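You operate a simulated robot arm through the tools that you are given. There is no shell and no other tool. Be economical: measure what you need, move in short steps, check, and stop when the job is done.

The job below is to be done with a simulated robot arm. You get a single attempt, and the scene is never put back.

## Task
Put the size tag marked "225 mm" from the top of the hub bench on the thrust disc and the size tag marked "205 mm" on top of the bearing pack there.

The check looks at the end state, three seconds after you hand in, the way a careful person would. Anything else that was tipped, shoved, dropped, spilled or broken makes it a failure.

## Robot
A 7-joint arm with a two-finger parallel gripper, fixed in place. Base frame: the origin is at the foot of the arm, x ahead of it, y to its left, z up; the work surface is at about z = 0. Lengths are in m, angles in rad, forces in N, time in s.
With the tool pointing down near the work surface it reaches from about 0.24 to 0.62 m from the base axis. Its first joint turns from -1.152 to 1.152 rad. Payload 2.6 kg.
The tool frame sits at the grasp point between the pads (the TCP): z along the fingers, y along the line on which they close. The tips reach 0.03 m beyond it. The gripper opens to 0.094 m. The fingers are 0.028 m wide and 0.01 m thick; the gripper's body (0.05 by 0.096 m) begins 0.055 m behind the TCP.
Orientation is that of the tool frame in the base frame, as [roll, pitch, yaw] about the fixed x, y, z axes, in that order (R = Rz(yaw) Ry(pitch) Rx(roll)). With the fingers straight down and closing along the base's y, the tool's x points along the base's -x, its y along +y and its z along -z.

## Interface
- The arm moves only by the tool apply_moves. Its argument "motion" is one flat list of numbers, 6 for each row, row after row: the shift along the base's x, y, z in units of 50 mm (1.0 is 50 mm), then the turn, a rotation vector about the base's x, y, z in units of 8 degrees (1.0 is 8 degrees). In form: [x, y, z, wx, wy, wz, x, y, z, wx, wy, wz, ...]. A call has 1 to 8 rows; each row shifts and turns the commanded pose from where the row before left it. "hand" is the gripper command, from -1 (shut) to 1 (fully open), values between in proportion, set as the call begins (left out, the last holds). A call with a number of a shift or a turn outside -1 to 1 is refused whole. A row lasts 0.2 s, in which the tool goes at most 0.05 m and 0.15 rad; a call with a longer step from one row to the next is refused whole, and so is a gripper value outside its range. A pose out of reach is approached as far as the arm can. The call stops where the force on the tool passes 40 N (or 10 N more than at its start, if that is more) or the arm is blocked; 0.2 s more then pass. Each finger travels about 0.072 m/s and halts on what it meets, pressing with about 41 N; the grip force reading is that of the motor and also rises with nothing between the fingers. The clock runs only during rows and for 0.2 s after the last one: add rows that do not move to give the fingers time. The reply holds the time, the measured pose of the TCP, the force on the tool along the base axes, the opening and the grip force, in the units named above and with some noise, and new pictures: "pictures" is both (left out), scene, wrist or none.
- Cameras (640 x 400 px; columns grow to the right, rows downward): "scene" is fixed at [0.0155, 0.4341, 0.5414]; the picture's right is [-0.89, -0.45, 0.00], its down [-0.35, 0.69, -0.64] and it looks along [0.29, -0.57, -0.77] (base axes); focal length 236 px, centre (320, 200). "wrist" rides on the gripper at [-0.037, 0, -0.058] in the tool frame; the picture's right is [0.00, -1.00, 0.00], its down [0.97, 0.00, -0.24] and it looks along [0.24, 0.00, 0.97] (tool axes); focal length 218 px, centre (320, 200).
- probe_pixels(camera, pixels): for up to 12 pixels [column, row] of the newest picture of that camera ("zoom" is the newest enlarged one), the place [x, y, z] in the base frame of the surface seen there, good to about 0.002 m. It takes no simulated time.
- close_up(camera, box): a new picture of the part [left, top, right, bottom] of that camera's present view, enlarged. It takes no simulated time.
- finish_job(): hands the job in; it is judged then, once.

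Go step by step. Measure first, check grasps and placings, and put right what went wrong. The budget is 60 turns and 120 pictures, counting those below and the enlarged ones. Unless the task says otherwise, let go and move clear before handing in, and close with one line.

The tools are called as a command line: name --argument value ..., lists and objects as JSON in quotes. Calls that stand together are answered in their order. apply_moves: Moves the arm, as the interface text tells. Its arguments: {"type":"object","properties":{"motion":{"type":"array","items":{"type":"number"}},"hand":{"type":"number"},"pictures":{"type":"string","enum":["both","scene","wrist","none"]}},"required":["motion"]} The other tools are called the same way: probe_pixels (camera, pixels) gives the place of the surface under pixels of a picture; close_up (camera, box) takes an enlarged picture of a part of a camera's view; finish_job () hands the job in.

At the start:

```text
time_s: 0.0
tool_pos: [0.3941, -0.0628, 0.2394]
tool_rot: [3.141, 0.001, -3.139]
force: [0.4, 0.0, 0.2]
width: 0.094
finger_force: 0.0
```

scene: 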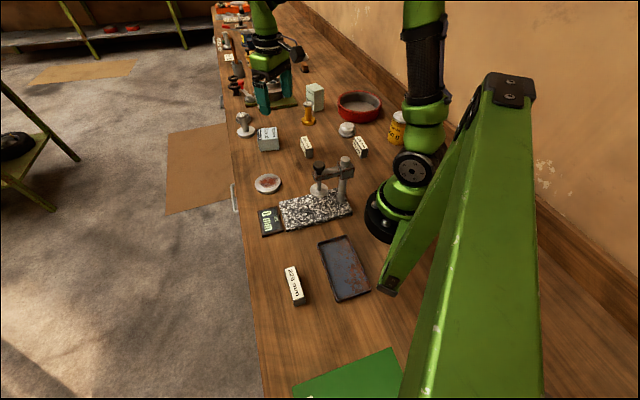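
wrist: 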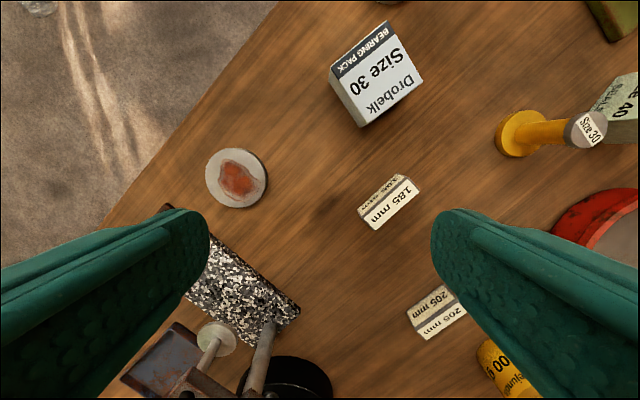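

The pictures show three tags (scene pixels (293,285), (306,146), (360,147)), a bearing pack at (268,138) and several discs. I'll enlarge these to read the labels.

close_up --camera "scene" --box '[220, 80, 420, 205]'

close_up --camera "scene" --box '[240, 200, 400, 300]'

close_up --camera "scene" --box '[200, 0, 328, 80]'

close_up --camera "wrist" --box '[320, 150, 560, 300]'

```text
3.20 times, centred on (320, 142) of scene
```

zoom: 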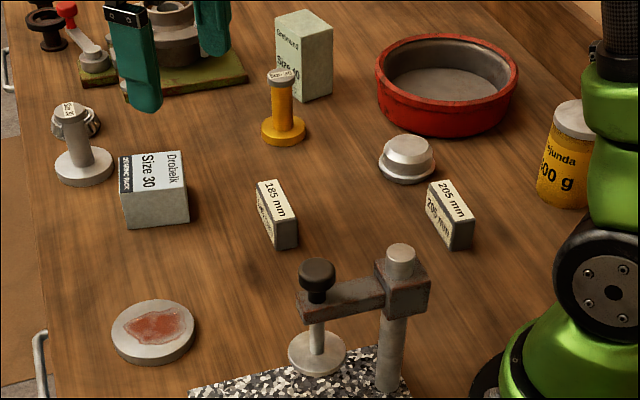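

```text
4.00 times, centred on (320, 250) of scene
```

zoom: 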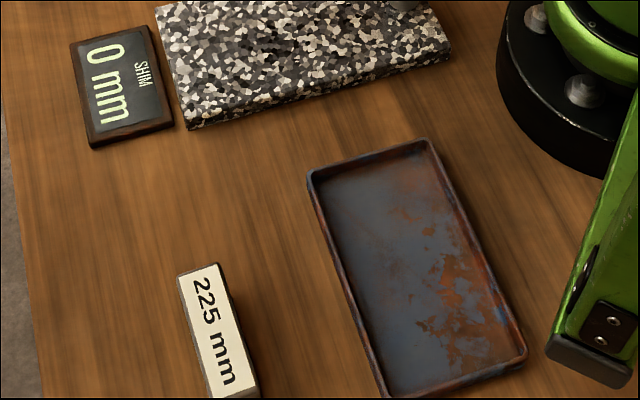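

```text
5.00 times, centred on (264, 40) of scene
```

zoom: 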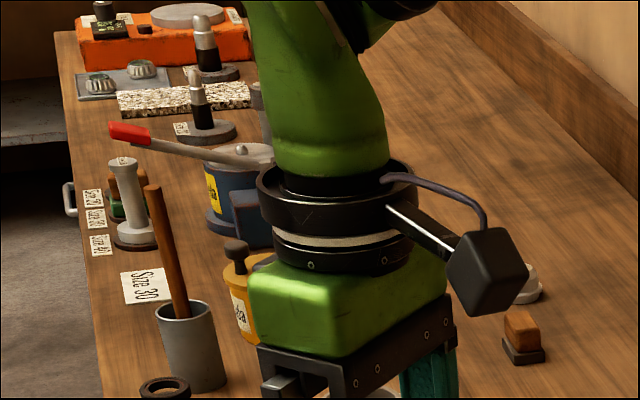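

```text
2.67 times, centred on (440, 225) of wrist
```

zoom: 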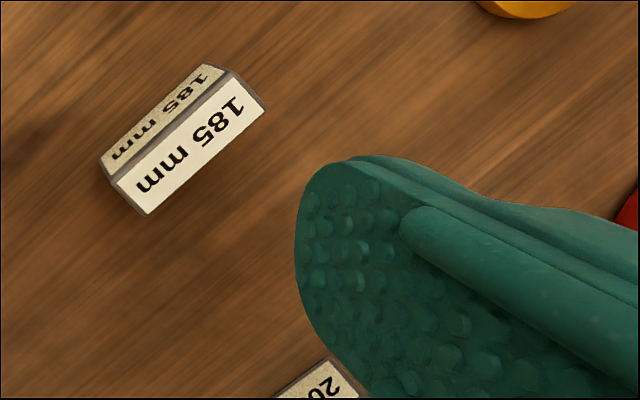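

The 225 tag is at scene (293,285), the 205 at (360,147), the box marked BEARING PACK at (268,138), and the flat disc at (267,183). I'll measure them now.

close_up --camera "scene" --box '[272, 255, 320, 315]'

probe_pixels --camera "zoom" --pixels '[[320, 200], [270, 110], [330, 90], [380, 270], [240, 330]]'

close_up --camera "scene" --box '[248, 118, 376, 198]'

close_up --camera "wrist" --box '[480, 60, 640, 160]'

```text
6.67 times, centred on (296, 285) of scene
```

zoom: 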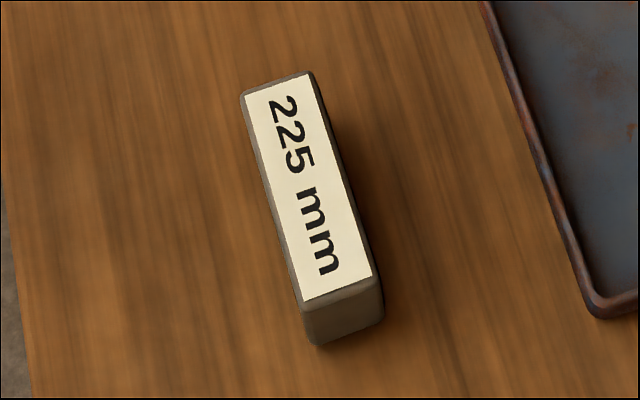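

```text
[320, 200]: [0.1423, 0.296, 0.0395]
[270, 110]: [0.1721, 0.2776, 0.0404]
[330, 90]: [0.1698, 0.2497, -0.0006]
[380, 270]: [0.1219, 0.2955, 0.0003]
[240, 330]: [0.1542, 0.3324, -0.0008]
```

```text
5.00 times, centred on (312, 158) of scene
```

zoom: 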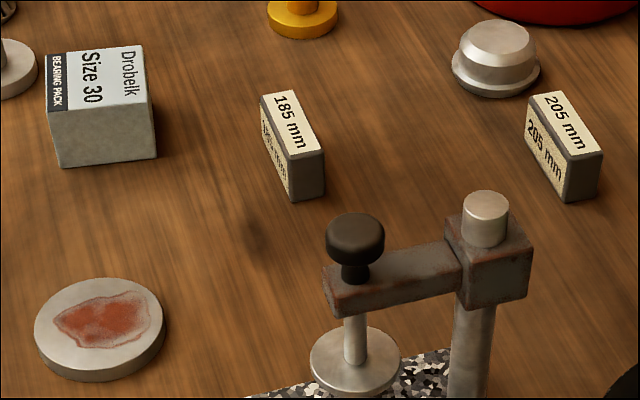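

```text
4.00 times, centred on (560, 110) of wrist
```

zoom: 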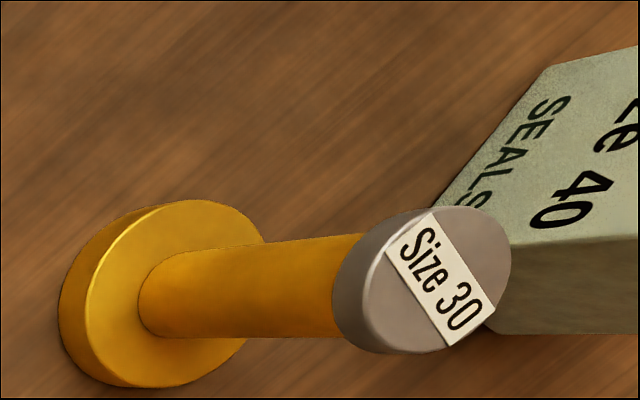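

The green box is "SEALS", so the bearing pack is the Drobelk box. Next I'll probe the tag corners, the disc and the pack's top.

probe_pixels --camera "scene" --pixels '[[285.4, 270], [294.3, 267], [303, 296.5], [294.2, 299.7], [298, 303], [289.6, 268.5], [299, 298]]'

close_up --camera "scene" --box '[248, 118, 376, 198]'

probe_pixels --camera "zoom" --pixels '[[98, 315], [40, 330], [160, 320], [98, 281], [98, 365], [50, 58], [140, 50], [150, 98], [54, 108], [534, 97], [562, 95], [600, 150]]'

probe_pixels --camera "zoom" --pixels '[[572, 157], [566, 127], [98, 80], [582, 180], [264, 97], [322, 150], [500, 35], [487, 200]]'

```text
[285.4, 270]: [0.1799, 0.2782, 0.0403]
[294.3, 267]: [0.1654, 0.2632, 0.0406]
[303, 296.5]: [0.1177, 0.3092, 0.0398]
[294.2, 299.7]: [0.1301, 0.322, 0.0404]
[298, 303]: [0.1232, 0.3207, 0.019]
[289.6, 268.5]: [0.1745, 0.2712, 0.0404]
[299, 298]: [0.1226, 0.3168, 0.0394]
```

```text
5.00 times, centred on (312, 158) of scene
```

zoom: 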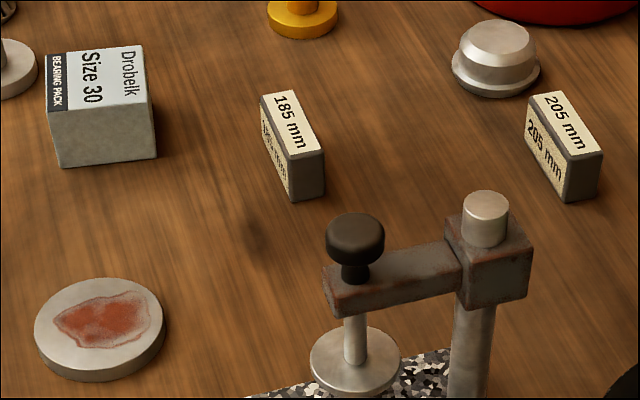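

```text
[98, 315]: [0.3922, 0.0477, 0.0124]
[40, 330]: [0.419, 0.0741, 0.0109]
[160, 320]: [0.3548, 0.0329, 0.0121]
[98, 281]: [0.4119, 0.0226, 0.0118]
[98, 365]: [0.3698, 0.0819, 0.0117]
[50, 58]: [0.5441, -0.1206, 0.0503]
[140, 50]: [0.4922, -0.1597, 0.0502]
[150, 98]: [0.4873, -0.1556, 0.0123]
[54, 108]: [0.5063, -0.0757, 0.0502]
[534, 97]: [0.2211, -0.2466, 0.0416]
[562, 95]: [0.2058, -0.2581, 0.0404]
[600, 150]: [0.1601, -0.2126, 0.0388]
```

```text
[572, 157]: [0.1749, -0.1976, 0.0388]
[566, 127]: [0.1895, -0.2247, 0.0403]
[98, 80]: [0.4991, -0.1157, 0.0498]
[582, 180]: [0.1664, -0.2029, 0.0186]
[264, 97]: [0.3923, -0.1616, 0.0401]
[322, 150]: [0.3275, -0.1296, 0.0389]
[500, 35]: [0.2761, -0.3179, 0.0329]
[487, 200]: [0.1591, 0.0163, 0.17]
```

The 225 tag is centred near (0.148, 0.293), its long axis at about 137°, 20 mm wide and 40 mm high. I'll travel to above it while turning by -43°, with the gripper half open.

apply_moves --motion '[-0.5, 0.75, 0, 0, 0, -0.67, -0.5, 0.75, 0, 0, 0, -0.67, -0.5, 0.75, 0, 0, 0, -0.67, -0.5, 0.75, 0, 0, 0, -0.67, -0.5, 0.75, 0, 0, 0, -0.67, -0.5, 0.75, 0, 0, 0, -0.67, -0.5, 0.75, 0, 0, 0, -0.67, -0.5, 0.75, 0, 0, 0, -0.68]' --hand 0.2 --pictures "scene"

```text
time_s: 1.8
tool_pos: [0.1948, 0.239, 0.2423]
tool_rot: [3.14, -0.001, 2.392]
force: [-0.2, -0.4, 0.4]
width: 0.0565
finger_force: 0.1
```

scene: 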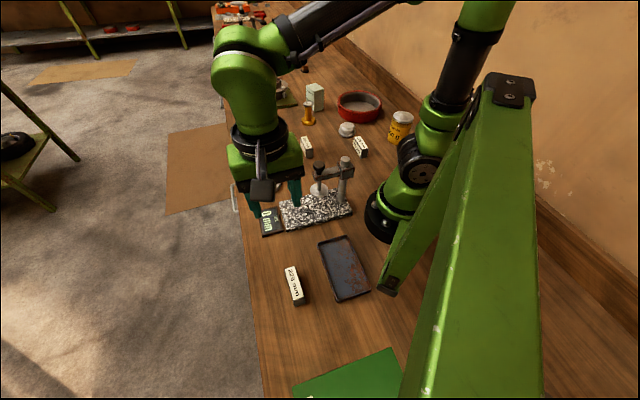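

The pose is as commanded, 0.07 m from the tag. Now I'll move over it and partly down.

apply_moves --motion '[-0.47, 0.54, 0, 0, 0, 0, -0.46, 0.54, 0, 0, 0, 0, 0, 0, -0.8, 0, 0, 0, 0, 0, -0.8, 0, 0, 0, 0, 0, -0.6, 0, 0, 0, 0, 0, 0, 0, 0, 0]'

```text
time_s: 3.2
tool_pos: [0.149, 0.2932, 0.1301]
tool_rot: [3.14, 0.001, 2.392]
force: [-0.5, 0.5, -0.4]
width: 0.0567
finger_force: 0.1
```

scene: 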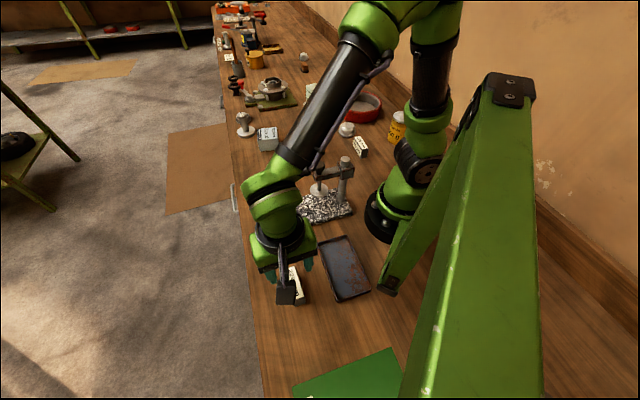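
wrist: 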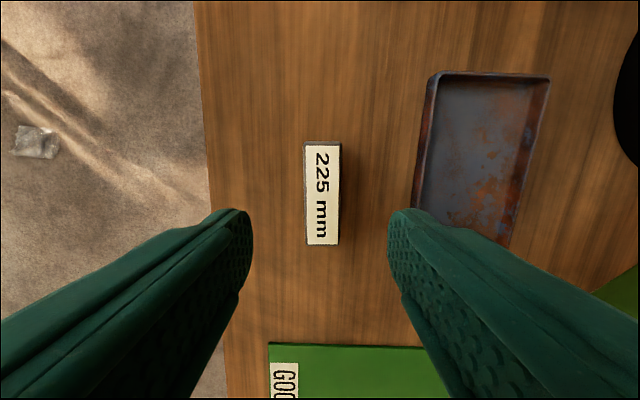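

The tag (wrist (322,195)) is aligned and between the fingers. I'll check its ends with a probe.

probe_pixels --camera "wrist" --pixels '[[308, 147], [338, 147], [309, 243], [337, 243], [322, 195], [418, 210]]'

```text
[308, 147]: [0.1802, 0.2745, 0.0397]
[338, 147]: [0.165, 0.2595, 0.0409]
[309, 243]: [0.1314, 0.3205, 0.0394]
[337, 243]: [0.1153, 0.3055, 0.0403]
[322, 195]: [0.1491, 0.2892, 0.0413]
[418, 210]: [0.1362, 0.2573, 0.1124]
```

The tag's centre is (0.148, 0.290). I'll make a small correction, go down to z≈0.034, then close.

apply_moves --motion '[-0.02, -0.06, -0.8, 0, 0, 0, 0, 0, -0.7, 0, 0, 0, 0, 0, -0.4, 0, 0, 0, 0, 0, 0, 0, 0, 0]' --pictures "none"

apply_moves --motion '[0, 0, 0, 0, 0, 0, 0, 0, 0, 0, 0, 0, 0, 0, 0, 0, 0, 0, 0, 0, 0, 0, 0, 0]' --hand -1

```text
time_s: 4.2
tool_pos: [0.1457, 0.2918, 0.035]
tool_rot: [-3.141, -0.001, 2.391]
force: [0.6, -0.3, 0.5]
width: 0.0562
finger_force: 0.0
```

```text
time_s: 5.2
tool_pos: [0.1463, 0.2924, 0.0359]
tool_rot: [3.141, 0.0, 2.39]
force: [0.4, -0.3, -0.6]
width: 0.0295
finger_force: 41.3
```

scene: 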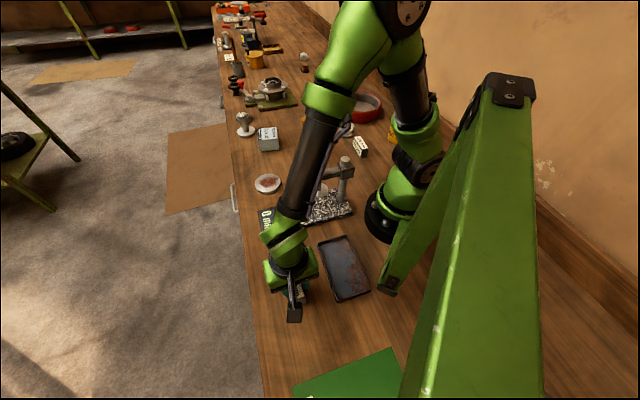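
wrist: 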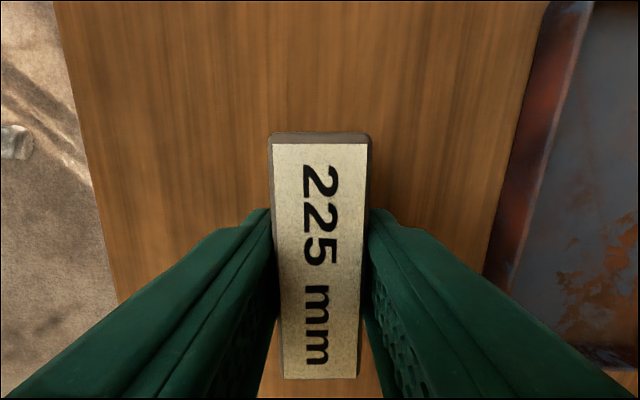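

Gripped firmly (41 N, width 0.0295). I'll lift it straight up by 0.16 m and check.

apply_moves --motion '[0, 0, 0.4, 0, 0, 0, 0, 0, 0.8, 0, 0, 0, 0, 0, 1, 0, 0, 0, 0, 0, 1, 0, 0, 0, 0, 0, 0, 0, 0, 0]' --pictures "wrist"

```text
time_s: 6.4
tool_pos: [0.1448, 0.2874, 0.1961]
tool_rot: [-3.142, 0.0, 2.391]
force: [0.3, 0.3, -0.6]
width: 0.0296
finger_force: 40.8
```

wrist: 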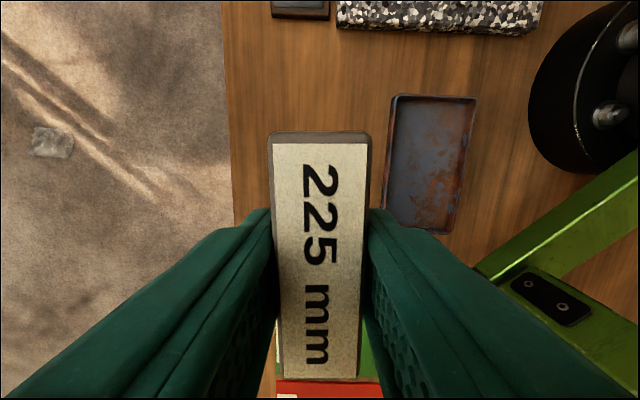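

The tag is held level and steady. I'll carry it to over the disc at (0.389, 0.053).

apply_moves --motion '[0.3, -0.29, 0, 0, 0, 0, 0.65, -0.63, 0, 0, 0, 0, 0.65, -0.63, 0, 0, 0, 0, 0.65, -0.63, 0, 0, 0, 0, 0.65, -0.63, 0, 0, 0, 0, 0.65, -0.63, 0, 0, 0, 0, 0.65, -0.63, 0, 0, 0, 0, 0.6, -0.6, 0, 0, 0, 0]' --pictures "both"

```text
time_s: 8.2
tool_pos: [0.3869, 0.0536, 0.1943]
tool_rot: [3.141, -0.001, 2.393]
force: [-0.2, -1.0, -1.4]
width: 0.0295
finger_force: 40.6
```

scene: 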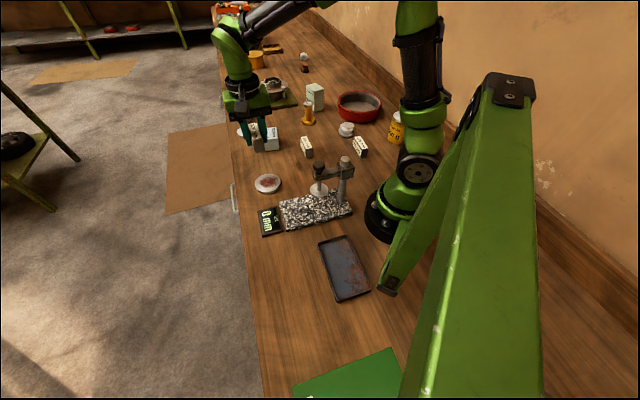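
wrist: 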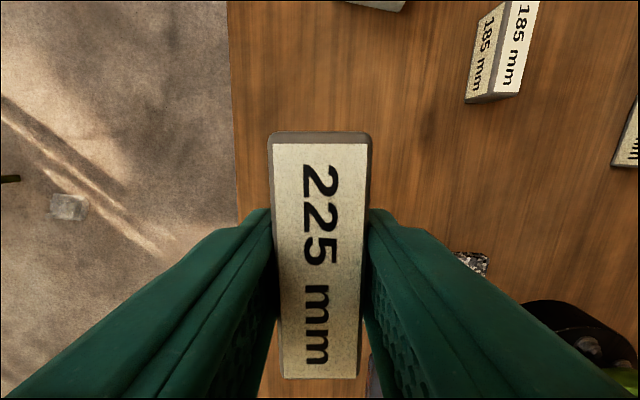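

The tag sits roughly over the disc, which the tag hides in the wrist view. I'll descend most of the way and check with the scene camera.

apply_moves --motion '[0, 0.02, -0.8, 0, 0, 0, 0, 0.02, -0.8, 0, 0, 0, 0, 0, -0.7, 0, 0, 0, 0, 0, -0.3, 0, 0, 0, 0, 0, 0, 0, 0, 0]' --pictures "none"

close_up --camera "scene" --box '[228, 140, 324, 200]'

```text
time_s: 9.4
tool_pos: [0.3878, 0.0563, 0.0629]
tool_rot: [3.141, -0.001, 2.392]
force: [-0.4, -0.1, 0.0]
width: 0.0294
finger_force: 40.8
```

```text
6.67 times, centred on (276, 170) of scene
```

zoom: 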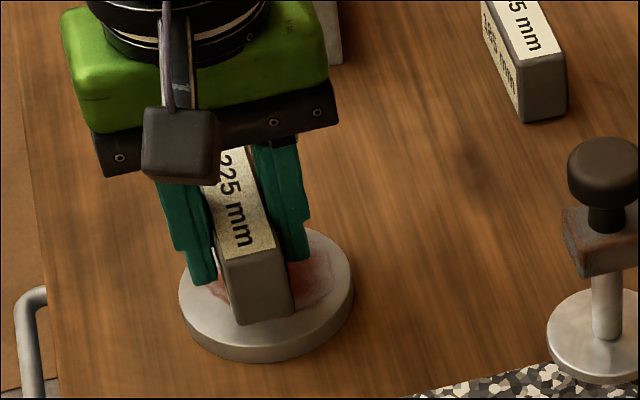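

The tag hangs 15 mm above the disc and may sit a little forward along its length. I'll probe the disc rim and tag edges to centre it.

probe_pixels --camera "zoom" --pixels '[[183, 292], [348, 275], [265, 345], [205, 328], [330, 322], [248, 252], [276, 246], [222, 256], [260, 318], [320, 235], [300, 337]]'

```text
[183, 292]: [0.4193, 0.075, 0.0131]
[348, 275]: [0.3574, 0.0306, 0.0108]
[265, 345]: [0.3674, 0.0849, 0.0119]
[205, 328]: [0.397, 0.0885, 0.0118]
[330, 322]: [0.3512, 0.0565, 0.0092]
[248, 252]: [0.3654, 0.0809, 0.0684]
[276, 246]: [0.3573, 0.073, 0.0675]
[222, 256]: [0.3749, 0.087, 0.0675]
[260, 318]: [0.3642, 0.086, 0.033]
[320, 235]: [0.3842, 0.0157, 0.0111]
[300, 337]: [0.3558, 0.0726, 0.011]
```

The disc's centre is about (0.388, 0.052) with radius 38 mm, and the tag is about 4 mm off to +y. I'll correct that, then lower to z≈0.049.

apply_moves --motion '[-0.02, -0.08, 0, 0, 0, 0, 0, 0, -0.15, 0, 0, 0, 0, 0, -0.11, 0, 0, 0, 0, 0, 0, 0, 0, 0]' --pictures "none"

close_up --camera "scene" --box '[228, 140, 324, 200]'

```text
time_s: 10.4
tool_pos: [0.386, 0.0532, 0.0496]
tool_rot: [3.141, 0.0, 2.391]
force: [0.4, -0.8, -0.5]
width: 0.0296
finger_force: 41.3
```

```text
6.67 times, centred on (276, 170) of scene
```

zoom: 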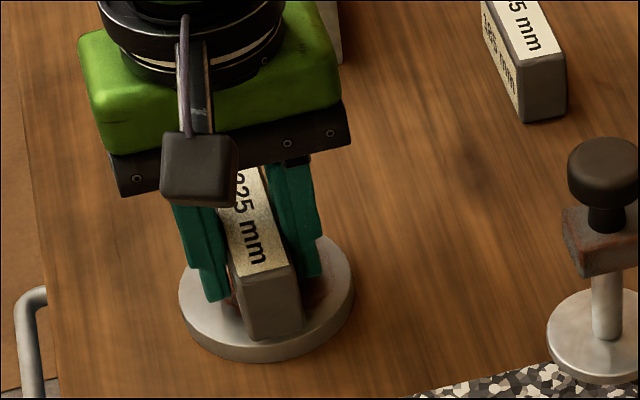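

The front end of the tag is at (250–300, 338), just inside the disc rim at row 345, as expected for a 72 mm diagonal on a 76 mm disc. I'll nudge it 1 mm back and lower to contact.

apply_moves --motion '[0.015, -0.015, 0, 0, 0, 0, 0, 0, -0.02, 0, 0, 0, 0, 0, -0.02, 0, 0, 0, 0, 0, 0, 0, 0, 0]' --pictures "none"

close_up --camera "scene" --box '[244, 160, 292, 190]'

```text
time_s: 11.4
tool_pos: [0.3861, 0.0515, 0.0485]
tool_rot: [-3.141, 0.001, 2.391]
force: [0.2, 0.5, 0.1]
width: 0.0297
finger_force: 41.2
```

```text
13.33 times, centred on (268, 175) of scene
```

zoom: 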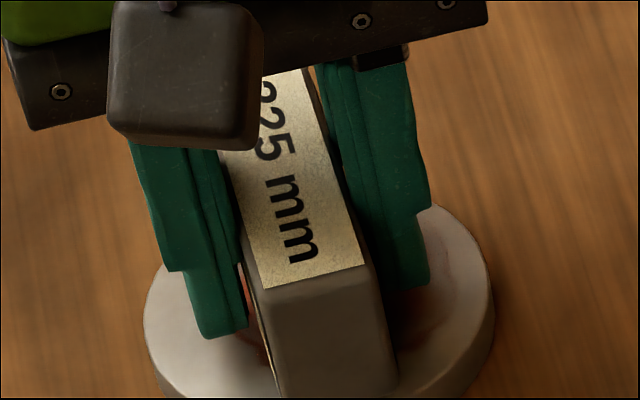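

No contact force yet, so I'll lower about 1 mm more in small steps.

apply_moves --motion '[0, 0, -0.015, 0, 0, 0, 0, 0, -0.015, 0, 0, 0, 0, 0, 0, 0, 0, 0]' --pictures "none"

close_up --camera "scene" --box '[244, 168, 292, 198]'

```text
time_s: 12.2
tool_pos: [0.3866, 0.0526, 0.0474]
tool_rot: [3.139, 0.001, 2.391]
force: [0.2, 0.2, -0.7]
width: 0.0295
finger_force: 41.2
```

```text
13.33 times, centred on (268, 183) of scene
```

zoom: 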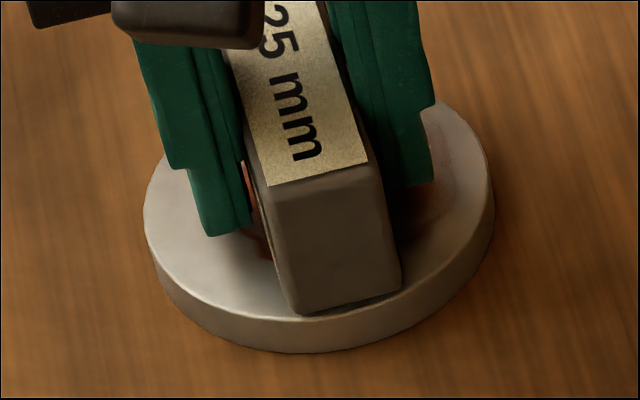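

The tag is centred across the disc, and its front end is just inside the rim at (298,313). I'll raise it a touch, shift 1.5 mm back along its axis, then lower again.

apply_moves --motion '[0, 0, 0.03, 0, 0, 0, 0.022, -0.02, 0, 0, 0, 0, 0, 0, -0.03, 0, 0, 0, 0, 0, -0.012, 0, 0, 0, 0, 0, 0, 0, 0, 0]' --pictures "none"

close_up --camera "scene" --box '[244, 168, 292, 198]'

```text
time_s: 13.4
tool_pos: [0.3875, 0.052, 0.0461]
tool_rot: [3.141, 0.0, 2.391]
force: [0.1, 0.2, -1.3]
width: 0.0296
finger_force: 41.2
```

```text
13.33 times, centred on (268, 183) of scene
```

zoom: 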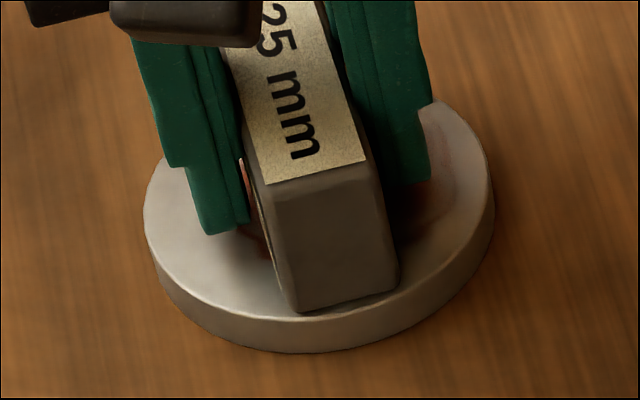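

The position looks good. I'll press down a little more until the force shows contact.

apply_moves --motion '[0, 0, -0.015, 0, 0, 0, 0, 0, 0, 0, 0, 0]' --pictures "none"

apply_moves --motion '[0, 0, -0.015, 0, 0, 0, 0, 0, 0, 0, 0, 0]' --pictures "none"

close_up --camera "scene" --box '[244, 168, 292, 198]'

```text
time_s: 14.0
tool_pos: [0.388, 0.0519, 0.0466]
tool_rot: [3.141, 0.003, 2.391]
force: [-2.4, -2.1, 12.6]
width: 0.0296
finger_force: 40.7
```

```text
time_s: 14.6
tool_pos: [0.3878, 0.0534, 0.0467]
tool_rot: [3.14, 0.002, 2.39]
force: [-8.0, -3.5, 28.9]
width: 0.0297
finger_force: 40.7
```

```text
13.33 times, centred on (268, 183) of scene
```

zoom: 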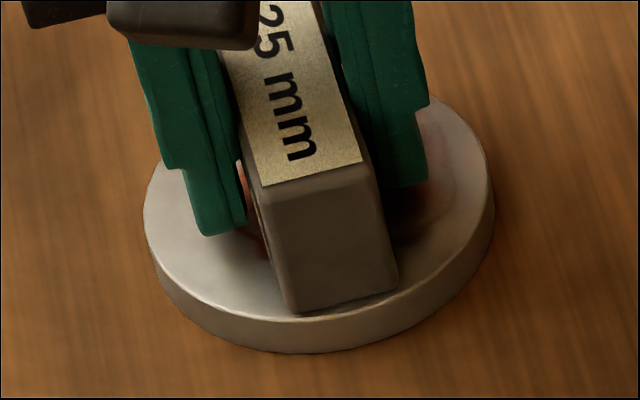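

Contact is made (29 N). I'll ease off to nearly zero force, open, and rise.

apply_moves --motion '[0, 0, 0.024, 0, 0, 0, 0, 0, 0, 0, 0, 0]' --pictures "none"

apply_moves --motion '[0, 0, 0, 0, 0, 0, 0, 0, 0, 0, 0, 0, 0, 0, 0.2, 0, 0, 0, 0, 0, 0.5, 0, 0, 0, 0, 0, 0.8, 0, 0, 0, 0, 0, 0.8, 0, 0, 0, 0, 0, 0.8, 0, 0, 0]' --hand 0.1

close_up --camera "scene" --box '[244, 160, 292, 190]'

```text
time_s: 15.2
tool_pos: [0.3887, 0.0516, 0.0462]
tool_rot: [3.14, 0.002, 2.393]
force: [1.8, 0.2, 17.9]
width: 0.0295
finger_force: 40.7
```

```text
time_s: 16.8
tool_pos: [0.3866, 0.0545, 0.2015]
tool_rot: [3.141, -0.001, 2.39]
force: [-0.1, 0.3, -0.6]
width: 0.0517
finger_force: 0.0
```

scene: 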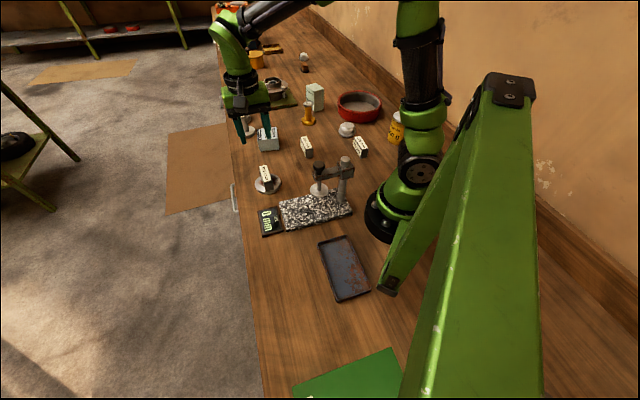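
wrist: 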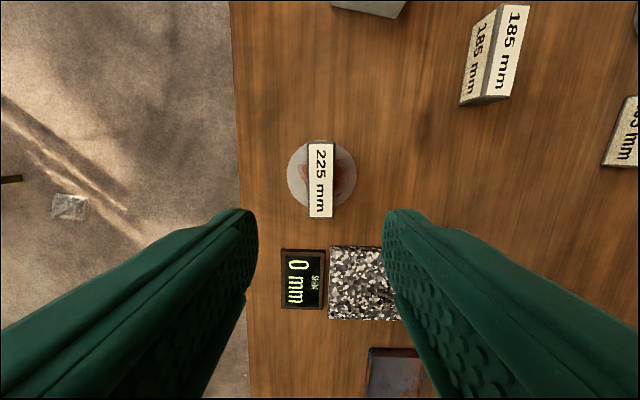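

```text
13.33 times, centred on (268, 175) of scene
```

zoom: 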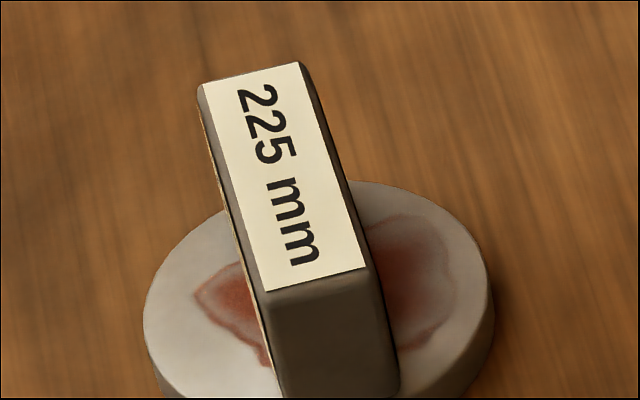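

The 225 mm tag stands squarely on the disc (wrist (320,180)). Next I'll move over the 205 mm tag near (0.190, -0.229), turning -3°.

apply_moves --motion '[-0.3, -0.43, 0, 0, 0, 0, -0.52, -0.75, 0, 0, 0, -0.2, -0.52, -0.75, 0, 0, 0, -0.17, -0.52, -0.75, 0, 0, 0, 0, -0.52, -0.75, 0, 0, 0, 0, -0.52, -0.75, 0, 0, 0, 0, -0.52, -0.75, 0, 0, 0, 0, -0.51, -0.74, 0, 0, 0, 0]' --hand 0.2 --pictures "wrist"

```text
time_s: 18.6
tool_pos: [0.1916, -0.2326, 0.2009]
tool_rot: [-3.141, -0.001, 2.341]
force: [-1.1, 0.6, 0.4]
width: 0.0564
finger_force: 0.0
```

wrist: 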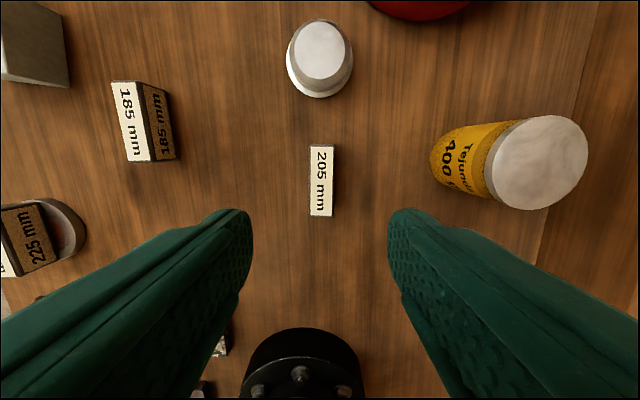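

The tag (wrist (321,180)) is in line. The yellow can to its right is tall, so I'll probe the tag and the can's nearest points.

probe_pixels --camera "wrist" --pixels '[[311, 146], [334, 146], [310, 214], [331, 214], [321, 180], [490, 165], [540, 165], [435, 165], [320, 92], [585, 165]]'

```text
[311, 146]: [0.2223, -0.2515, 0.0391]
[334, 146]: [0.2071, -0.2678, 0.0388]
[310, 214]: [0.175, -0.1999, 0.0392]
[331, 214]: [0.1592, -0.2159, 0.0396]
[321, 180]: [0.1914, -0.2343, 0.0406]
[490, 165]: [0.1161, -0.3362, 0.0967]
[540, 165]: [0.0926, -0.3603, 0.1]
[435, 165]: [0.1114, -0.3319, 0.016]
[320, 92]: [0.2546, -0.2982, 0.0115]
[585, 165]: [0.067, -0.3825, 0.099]
```

The tag's centre is about (0.191, -0.232), matching the tool, and the can is 0.13 m away. I'll go down and close.

apply_moves --motion '[0, 0, -0.8, 0, 0, 0, 0, 0, -0.9, 0, 0, 0, 0, 0, -0.8, 0, 0, 0, 0, 0, -0.5, 0, 0, 0, 0, 0, -0.3, 0, 0, 0, 0, 0, 0, 0, 0, 0]' --pictures "none"

apply_moves --motion '[0, 0, 0, 0, 0, 0, 0, 0, 0, 0, 0, 0, 0, 0, 0, 0, 0, 0, 0, 0, 0, 0, 0, 0]' --hand -1

```text
time_s: 20.0
tool_pos: [0.1922, -0.2308, 0.0344]
tool_rot: [-3.141, 0.0, 2.341]
force: [-0.7, -0.3, -0.1]
width: 0.0566
finger_force: 0.1
```

```text
time_s: 21.0
tool_pos: [0.192, -0.2304, 0.0357]
tool_rot: [-3.141, 0.0, 2.34]
force: [0.3, 0.1, 0.2]
width: 0.0296
finger_force: 41.2
```

scene: 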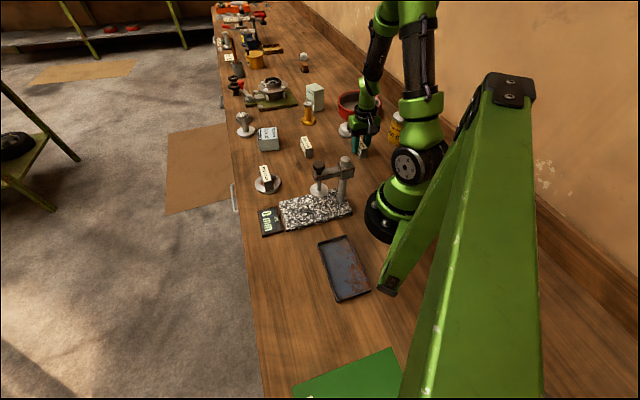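
wrist: 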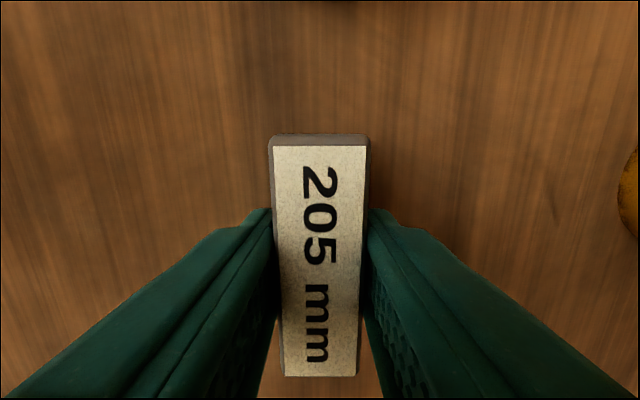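

Gripped (41 N). I'll lift, carry at z≈0.23, and stop short of the pack so that the wrist camera can see it.

apply_moves --motion '[0, 0, 0.4, 0, 0, 0, 0, 0, 0.9, 0, 0, 0, 0, 0, 0.95, 0, 0, 0, 0, 0, 0.95, 0, 0, 0, 0, 0, 0.7, 0, 0, 0, 0, 0, 0, 0, 0, 0]' --pictures "none"

apply_moves --motion '[0.3, 0.2, 0, 0, 0, 0, 0.7, 0.45, 0, 0, 0, 0, 0.7, 0.45, 0, 0, 0, 0, 0.7, 0.45, 0, 0, 0, 0, 0.7, 0.45, 0, 0, 0, 0, 0.7, 0.45, 0, 0, 0, 0, 0.7, 0.45, 0, 0, 0, 0, 0.5, 0.3, 0, 0, 0, 0]'

```text
time_s: 22.4
tool_pos: [0.1917, -0.2327, 0.2297]
tool_rot: [-3.14, 0.0, 2.34]
force: [-0.2, 0.6, -0.3]
width: 0.0297
finger_force: 40.9
```

```text
time_s: 24.2
tool_pos: [0.4415, -0.073, 0.2306]
tool_rot: [-3.14, 0.001, 2.341]
force: [-0.1, 0.6, 0.3]
width: 0.0293
finger_force: 40.8
```

scene: 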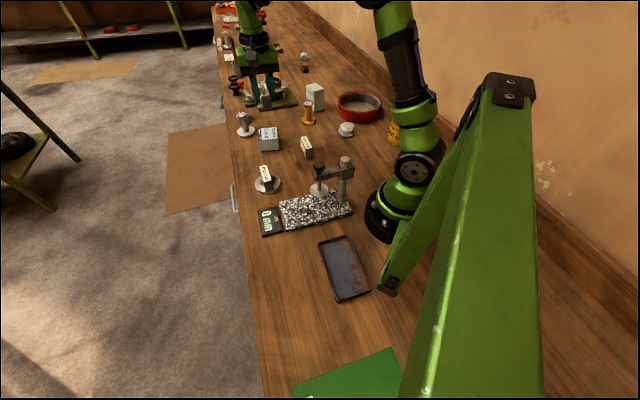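
wrist: 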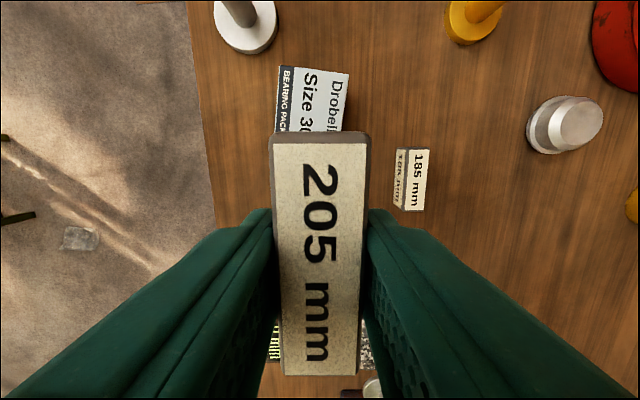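

The 205 tag is held level and the pack is visible beyond it. I'll measure the pack's top corners in both views, and the heights of the neighbouring plungers.

close_up --camera "scene" --box '[228, 90, 324, 150]'

probe_pixels --camera "wrist" --pixels '[[281, 68], [347, 76], [341, 130], [278, 130]]'

```text
6.67 times, centred on (276, 120) of scene
```

zoom: 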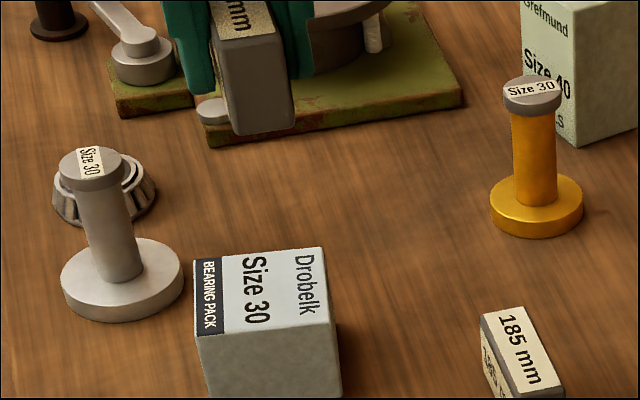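

```text
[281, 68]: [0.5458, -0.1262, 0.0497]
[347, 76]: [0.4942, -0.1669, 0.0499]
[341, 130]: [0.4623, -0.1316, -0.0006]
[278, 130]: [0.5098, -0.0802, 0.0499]
```

probe_pixels --camera "zoom" --pixels '[[196, 262], [321, 250], [330, 323], [200, 334], [90, 160], [120, 290], [532, 88], [258, 290], [75, 180], [535, 215]]'

```text
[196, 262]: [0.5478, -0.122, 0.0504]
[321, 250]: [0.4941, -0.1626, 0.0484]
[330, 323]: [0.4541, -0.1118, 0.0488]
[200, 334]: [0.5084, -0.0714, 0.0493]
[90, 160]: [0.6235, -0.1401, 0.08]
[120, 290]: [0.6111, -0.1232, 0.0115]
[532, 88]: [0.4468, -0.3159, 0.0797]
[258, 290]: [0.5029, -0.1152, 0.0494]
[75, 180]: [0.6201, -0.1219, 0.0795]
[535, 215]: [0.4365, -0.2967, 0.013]
```

The pack's top centre is about (0.500, -0.118) at z=0.050, edges at 37°/128°, and the neighbours are only 0.08 high. I'll move over it, turn -6°, and descend to 15 mm above contact.

apply_moves --motion '[0.4, -0.31, 0, 0, 0, -0.35, 0.4, -0.3, 0, 0, 0, -0.4, 0.37, -0.3, 0, 0, 0, 0, 0, 0, -0.8, 0, 0, 0, 0, 0, -0.8, 0, 0, 0, 0, 0, -0.6, 0, 0, 0, 0, 0, -0.4, 0, 0, 0, 0, 0, 0, 0, 0, 0]' --pictures "wrist"

close_up --camera "scene" --box '[236, 105, 300, 155]'

```text
time_s: 26.0
tool_pos: [0.4977, -0.1173, 0.1024]
tool_rot: [3.14, 0.0, 2.237]
force: [-0.3, -0.3, -2.0]
width: 0.0297
finger_force: 40.8
```

wrist: 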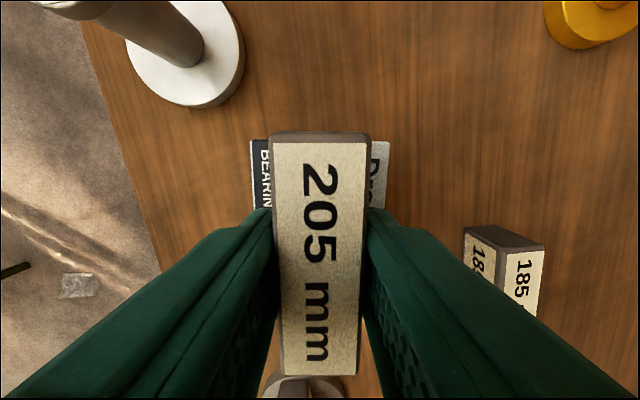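

```text
8.00 times, centred on (268, 130) of scene
```

zoom: 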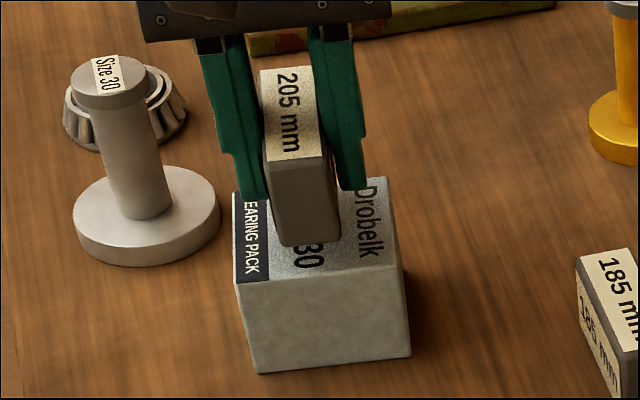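

Alignment with the pack looks right, needing only about 2 mm of correction. I'll apply it and lower to just above contact.

apply_moves --motion '[-0.01, -0.045, 0, 0, 0, 0, 0, 0, -0.15, 0, 0, 0, 0, 0, -0.13, 0, 0, 0, 0, 0, 0, 0, 0, 0]' --pictures "none"

close_up --camera "scene" --box '[244, 115, 292, 155]'

```text
time_s: 27.0
tool_pos: [0.4989, -0.1188, 0.0884]
tool_rot: [-3.141, 0.001, 2.236]
force: [0.1, -0.9, -1.4]
width: 0.0292
finger_force: 40.8
```

```text
10.00 times, centred on (268, 135) of scene
```

zoom: 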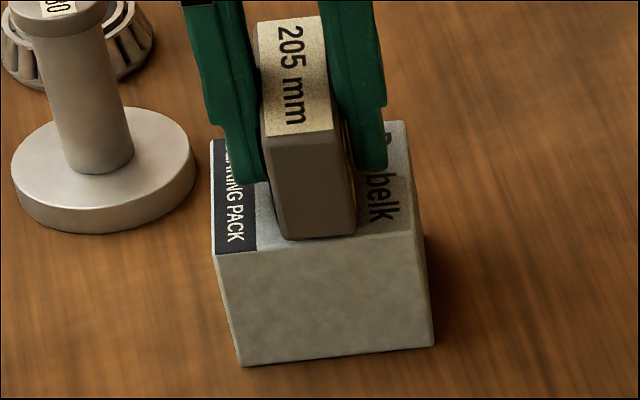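

The tag is centred on the pack, slightly above its top. I'll lower in small steps until contact.

apply_moves --motion '[0, 0, -0.02, 0, 0, 0, 0, 0, -0.015, 0, 0, 0, 0, 0, 0, 0, 0, 0]' --pictures "none"

apply_moves --motion '[0, 0, -0.015, 0, 0, 0, 0, 0, 0, 0, 0, 0]' --pictures "none"

```text
time_s: 27.8
tool_pos: [0.4981, -0.1195, 0.0859]
tool_rot: [3.141, -0.001, 2.235]
force: [-0.2, 0.8, -0.3]
width: 0.0295
finger_force: 41.1
```

```text
time_s: 28.4
tool_pos: [0.4979, -0.119, 0.0854]
tool_rot: [-3.141, -0.001, 2.237]
force: [0.3, -0.7, -0.4]
width: 0.0297
finger_force: 41.2
```

No contact yet at z=0.0854, so I'll continue in 0.75 mm steps.

apply_moves --motion '[0, 0, -0.015, 0, 0, 0, 0, 0, 0, 0, 0, 0]' --pictures "none"

close_up --camera "scene" --box '[244, 115, 292, 155]'

```text
time_s: 29.0
tool_pos: [0.4988, -0.1186, 0.0862]
tool_rot: [3.139, 0.0, 2.235]
force: [-3.5, 2.0, 9.7]
width: 0.0295
finger_force: 40.7
```

```text
10.00 times, centred on (268, 135) of scene
```

zoom: 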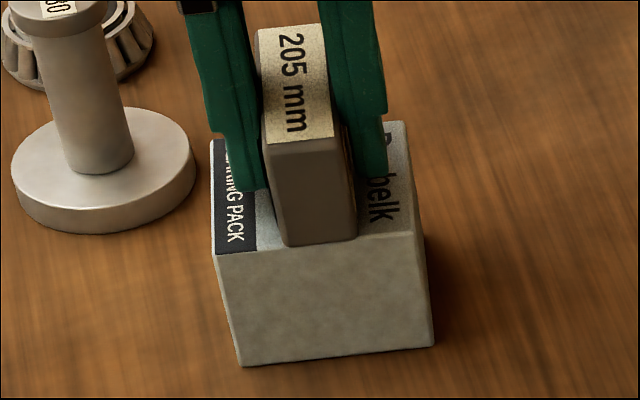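

Light contact (10 N), with the tag sitting squarely on the pack. I'll open the gripper and rise.

apply_moves --motion '[0, 0, 0, 0, 0, 0, 0, 0, 0, 0, 0, 0, 0, 0, 0.2, 0, 0, 0, 0, 0, 0.5, 0, 0, 0, 0, 0, 0.8, 0, 0, 0, 0, 0, 0.8, 0, 0, 0, 0, 0, 0.6, 0, 0, 0, -0.6, 0, 0, 0, 0, 0]' --hand 0.1

close_up --camera "scene" --box '[236, 105, 332, 205]'

```text
time_s: 30.8
tool_pos: [0.469, -0.1178, 0.2292]
tool_rot: [-3.141, 0.0, 2.237]
force: [0.2, 0.6, -0.6]
width: 0.0516
finger_force: 0.1
```

scene: 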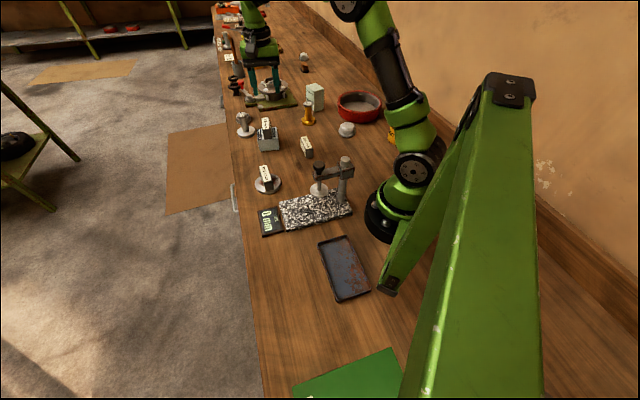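
wrist: 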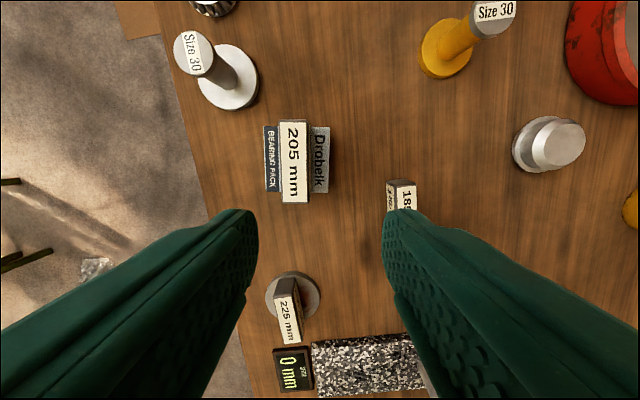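

```text
4.00 times, centred on (284, 155) of scene
```

zoom: 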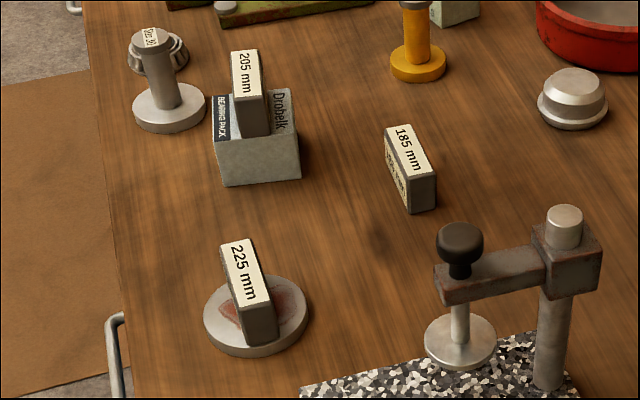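

Both tags stand upright where they belong: 225 mm on the disc (zoom (245,290)) and 205 mm on the bearing pack (zoom (250,95)). Nothing else has moved and the gripper is clear, so I'm handing in.

finish_job

```text
The job is handed in.
```

The 225 mm tag is on the thrust disc and the 205 mm tag is on top of the bearing pack; I saw nothing else disturbed, and the job is handed in.
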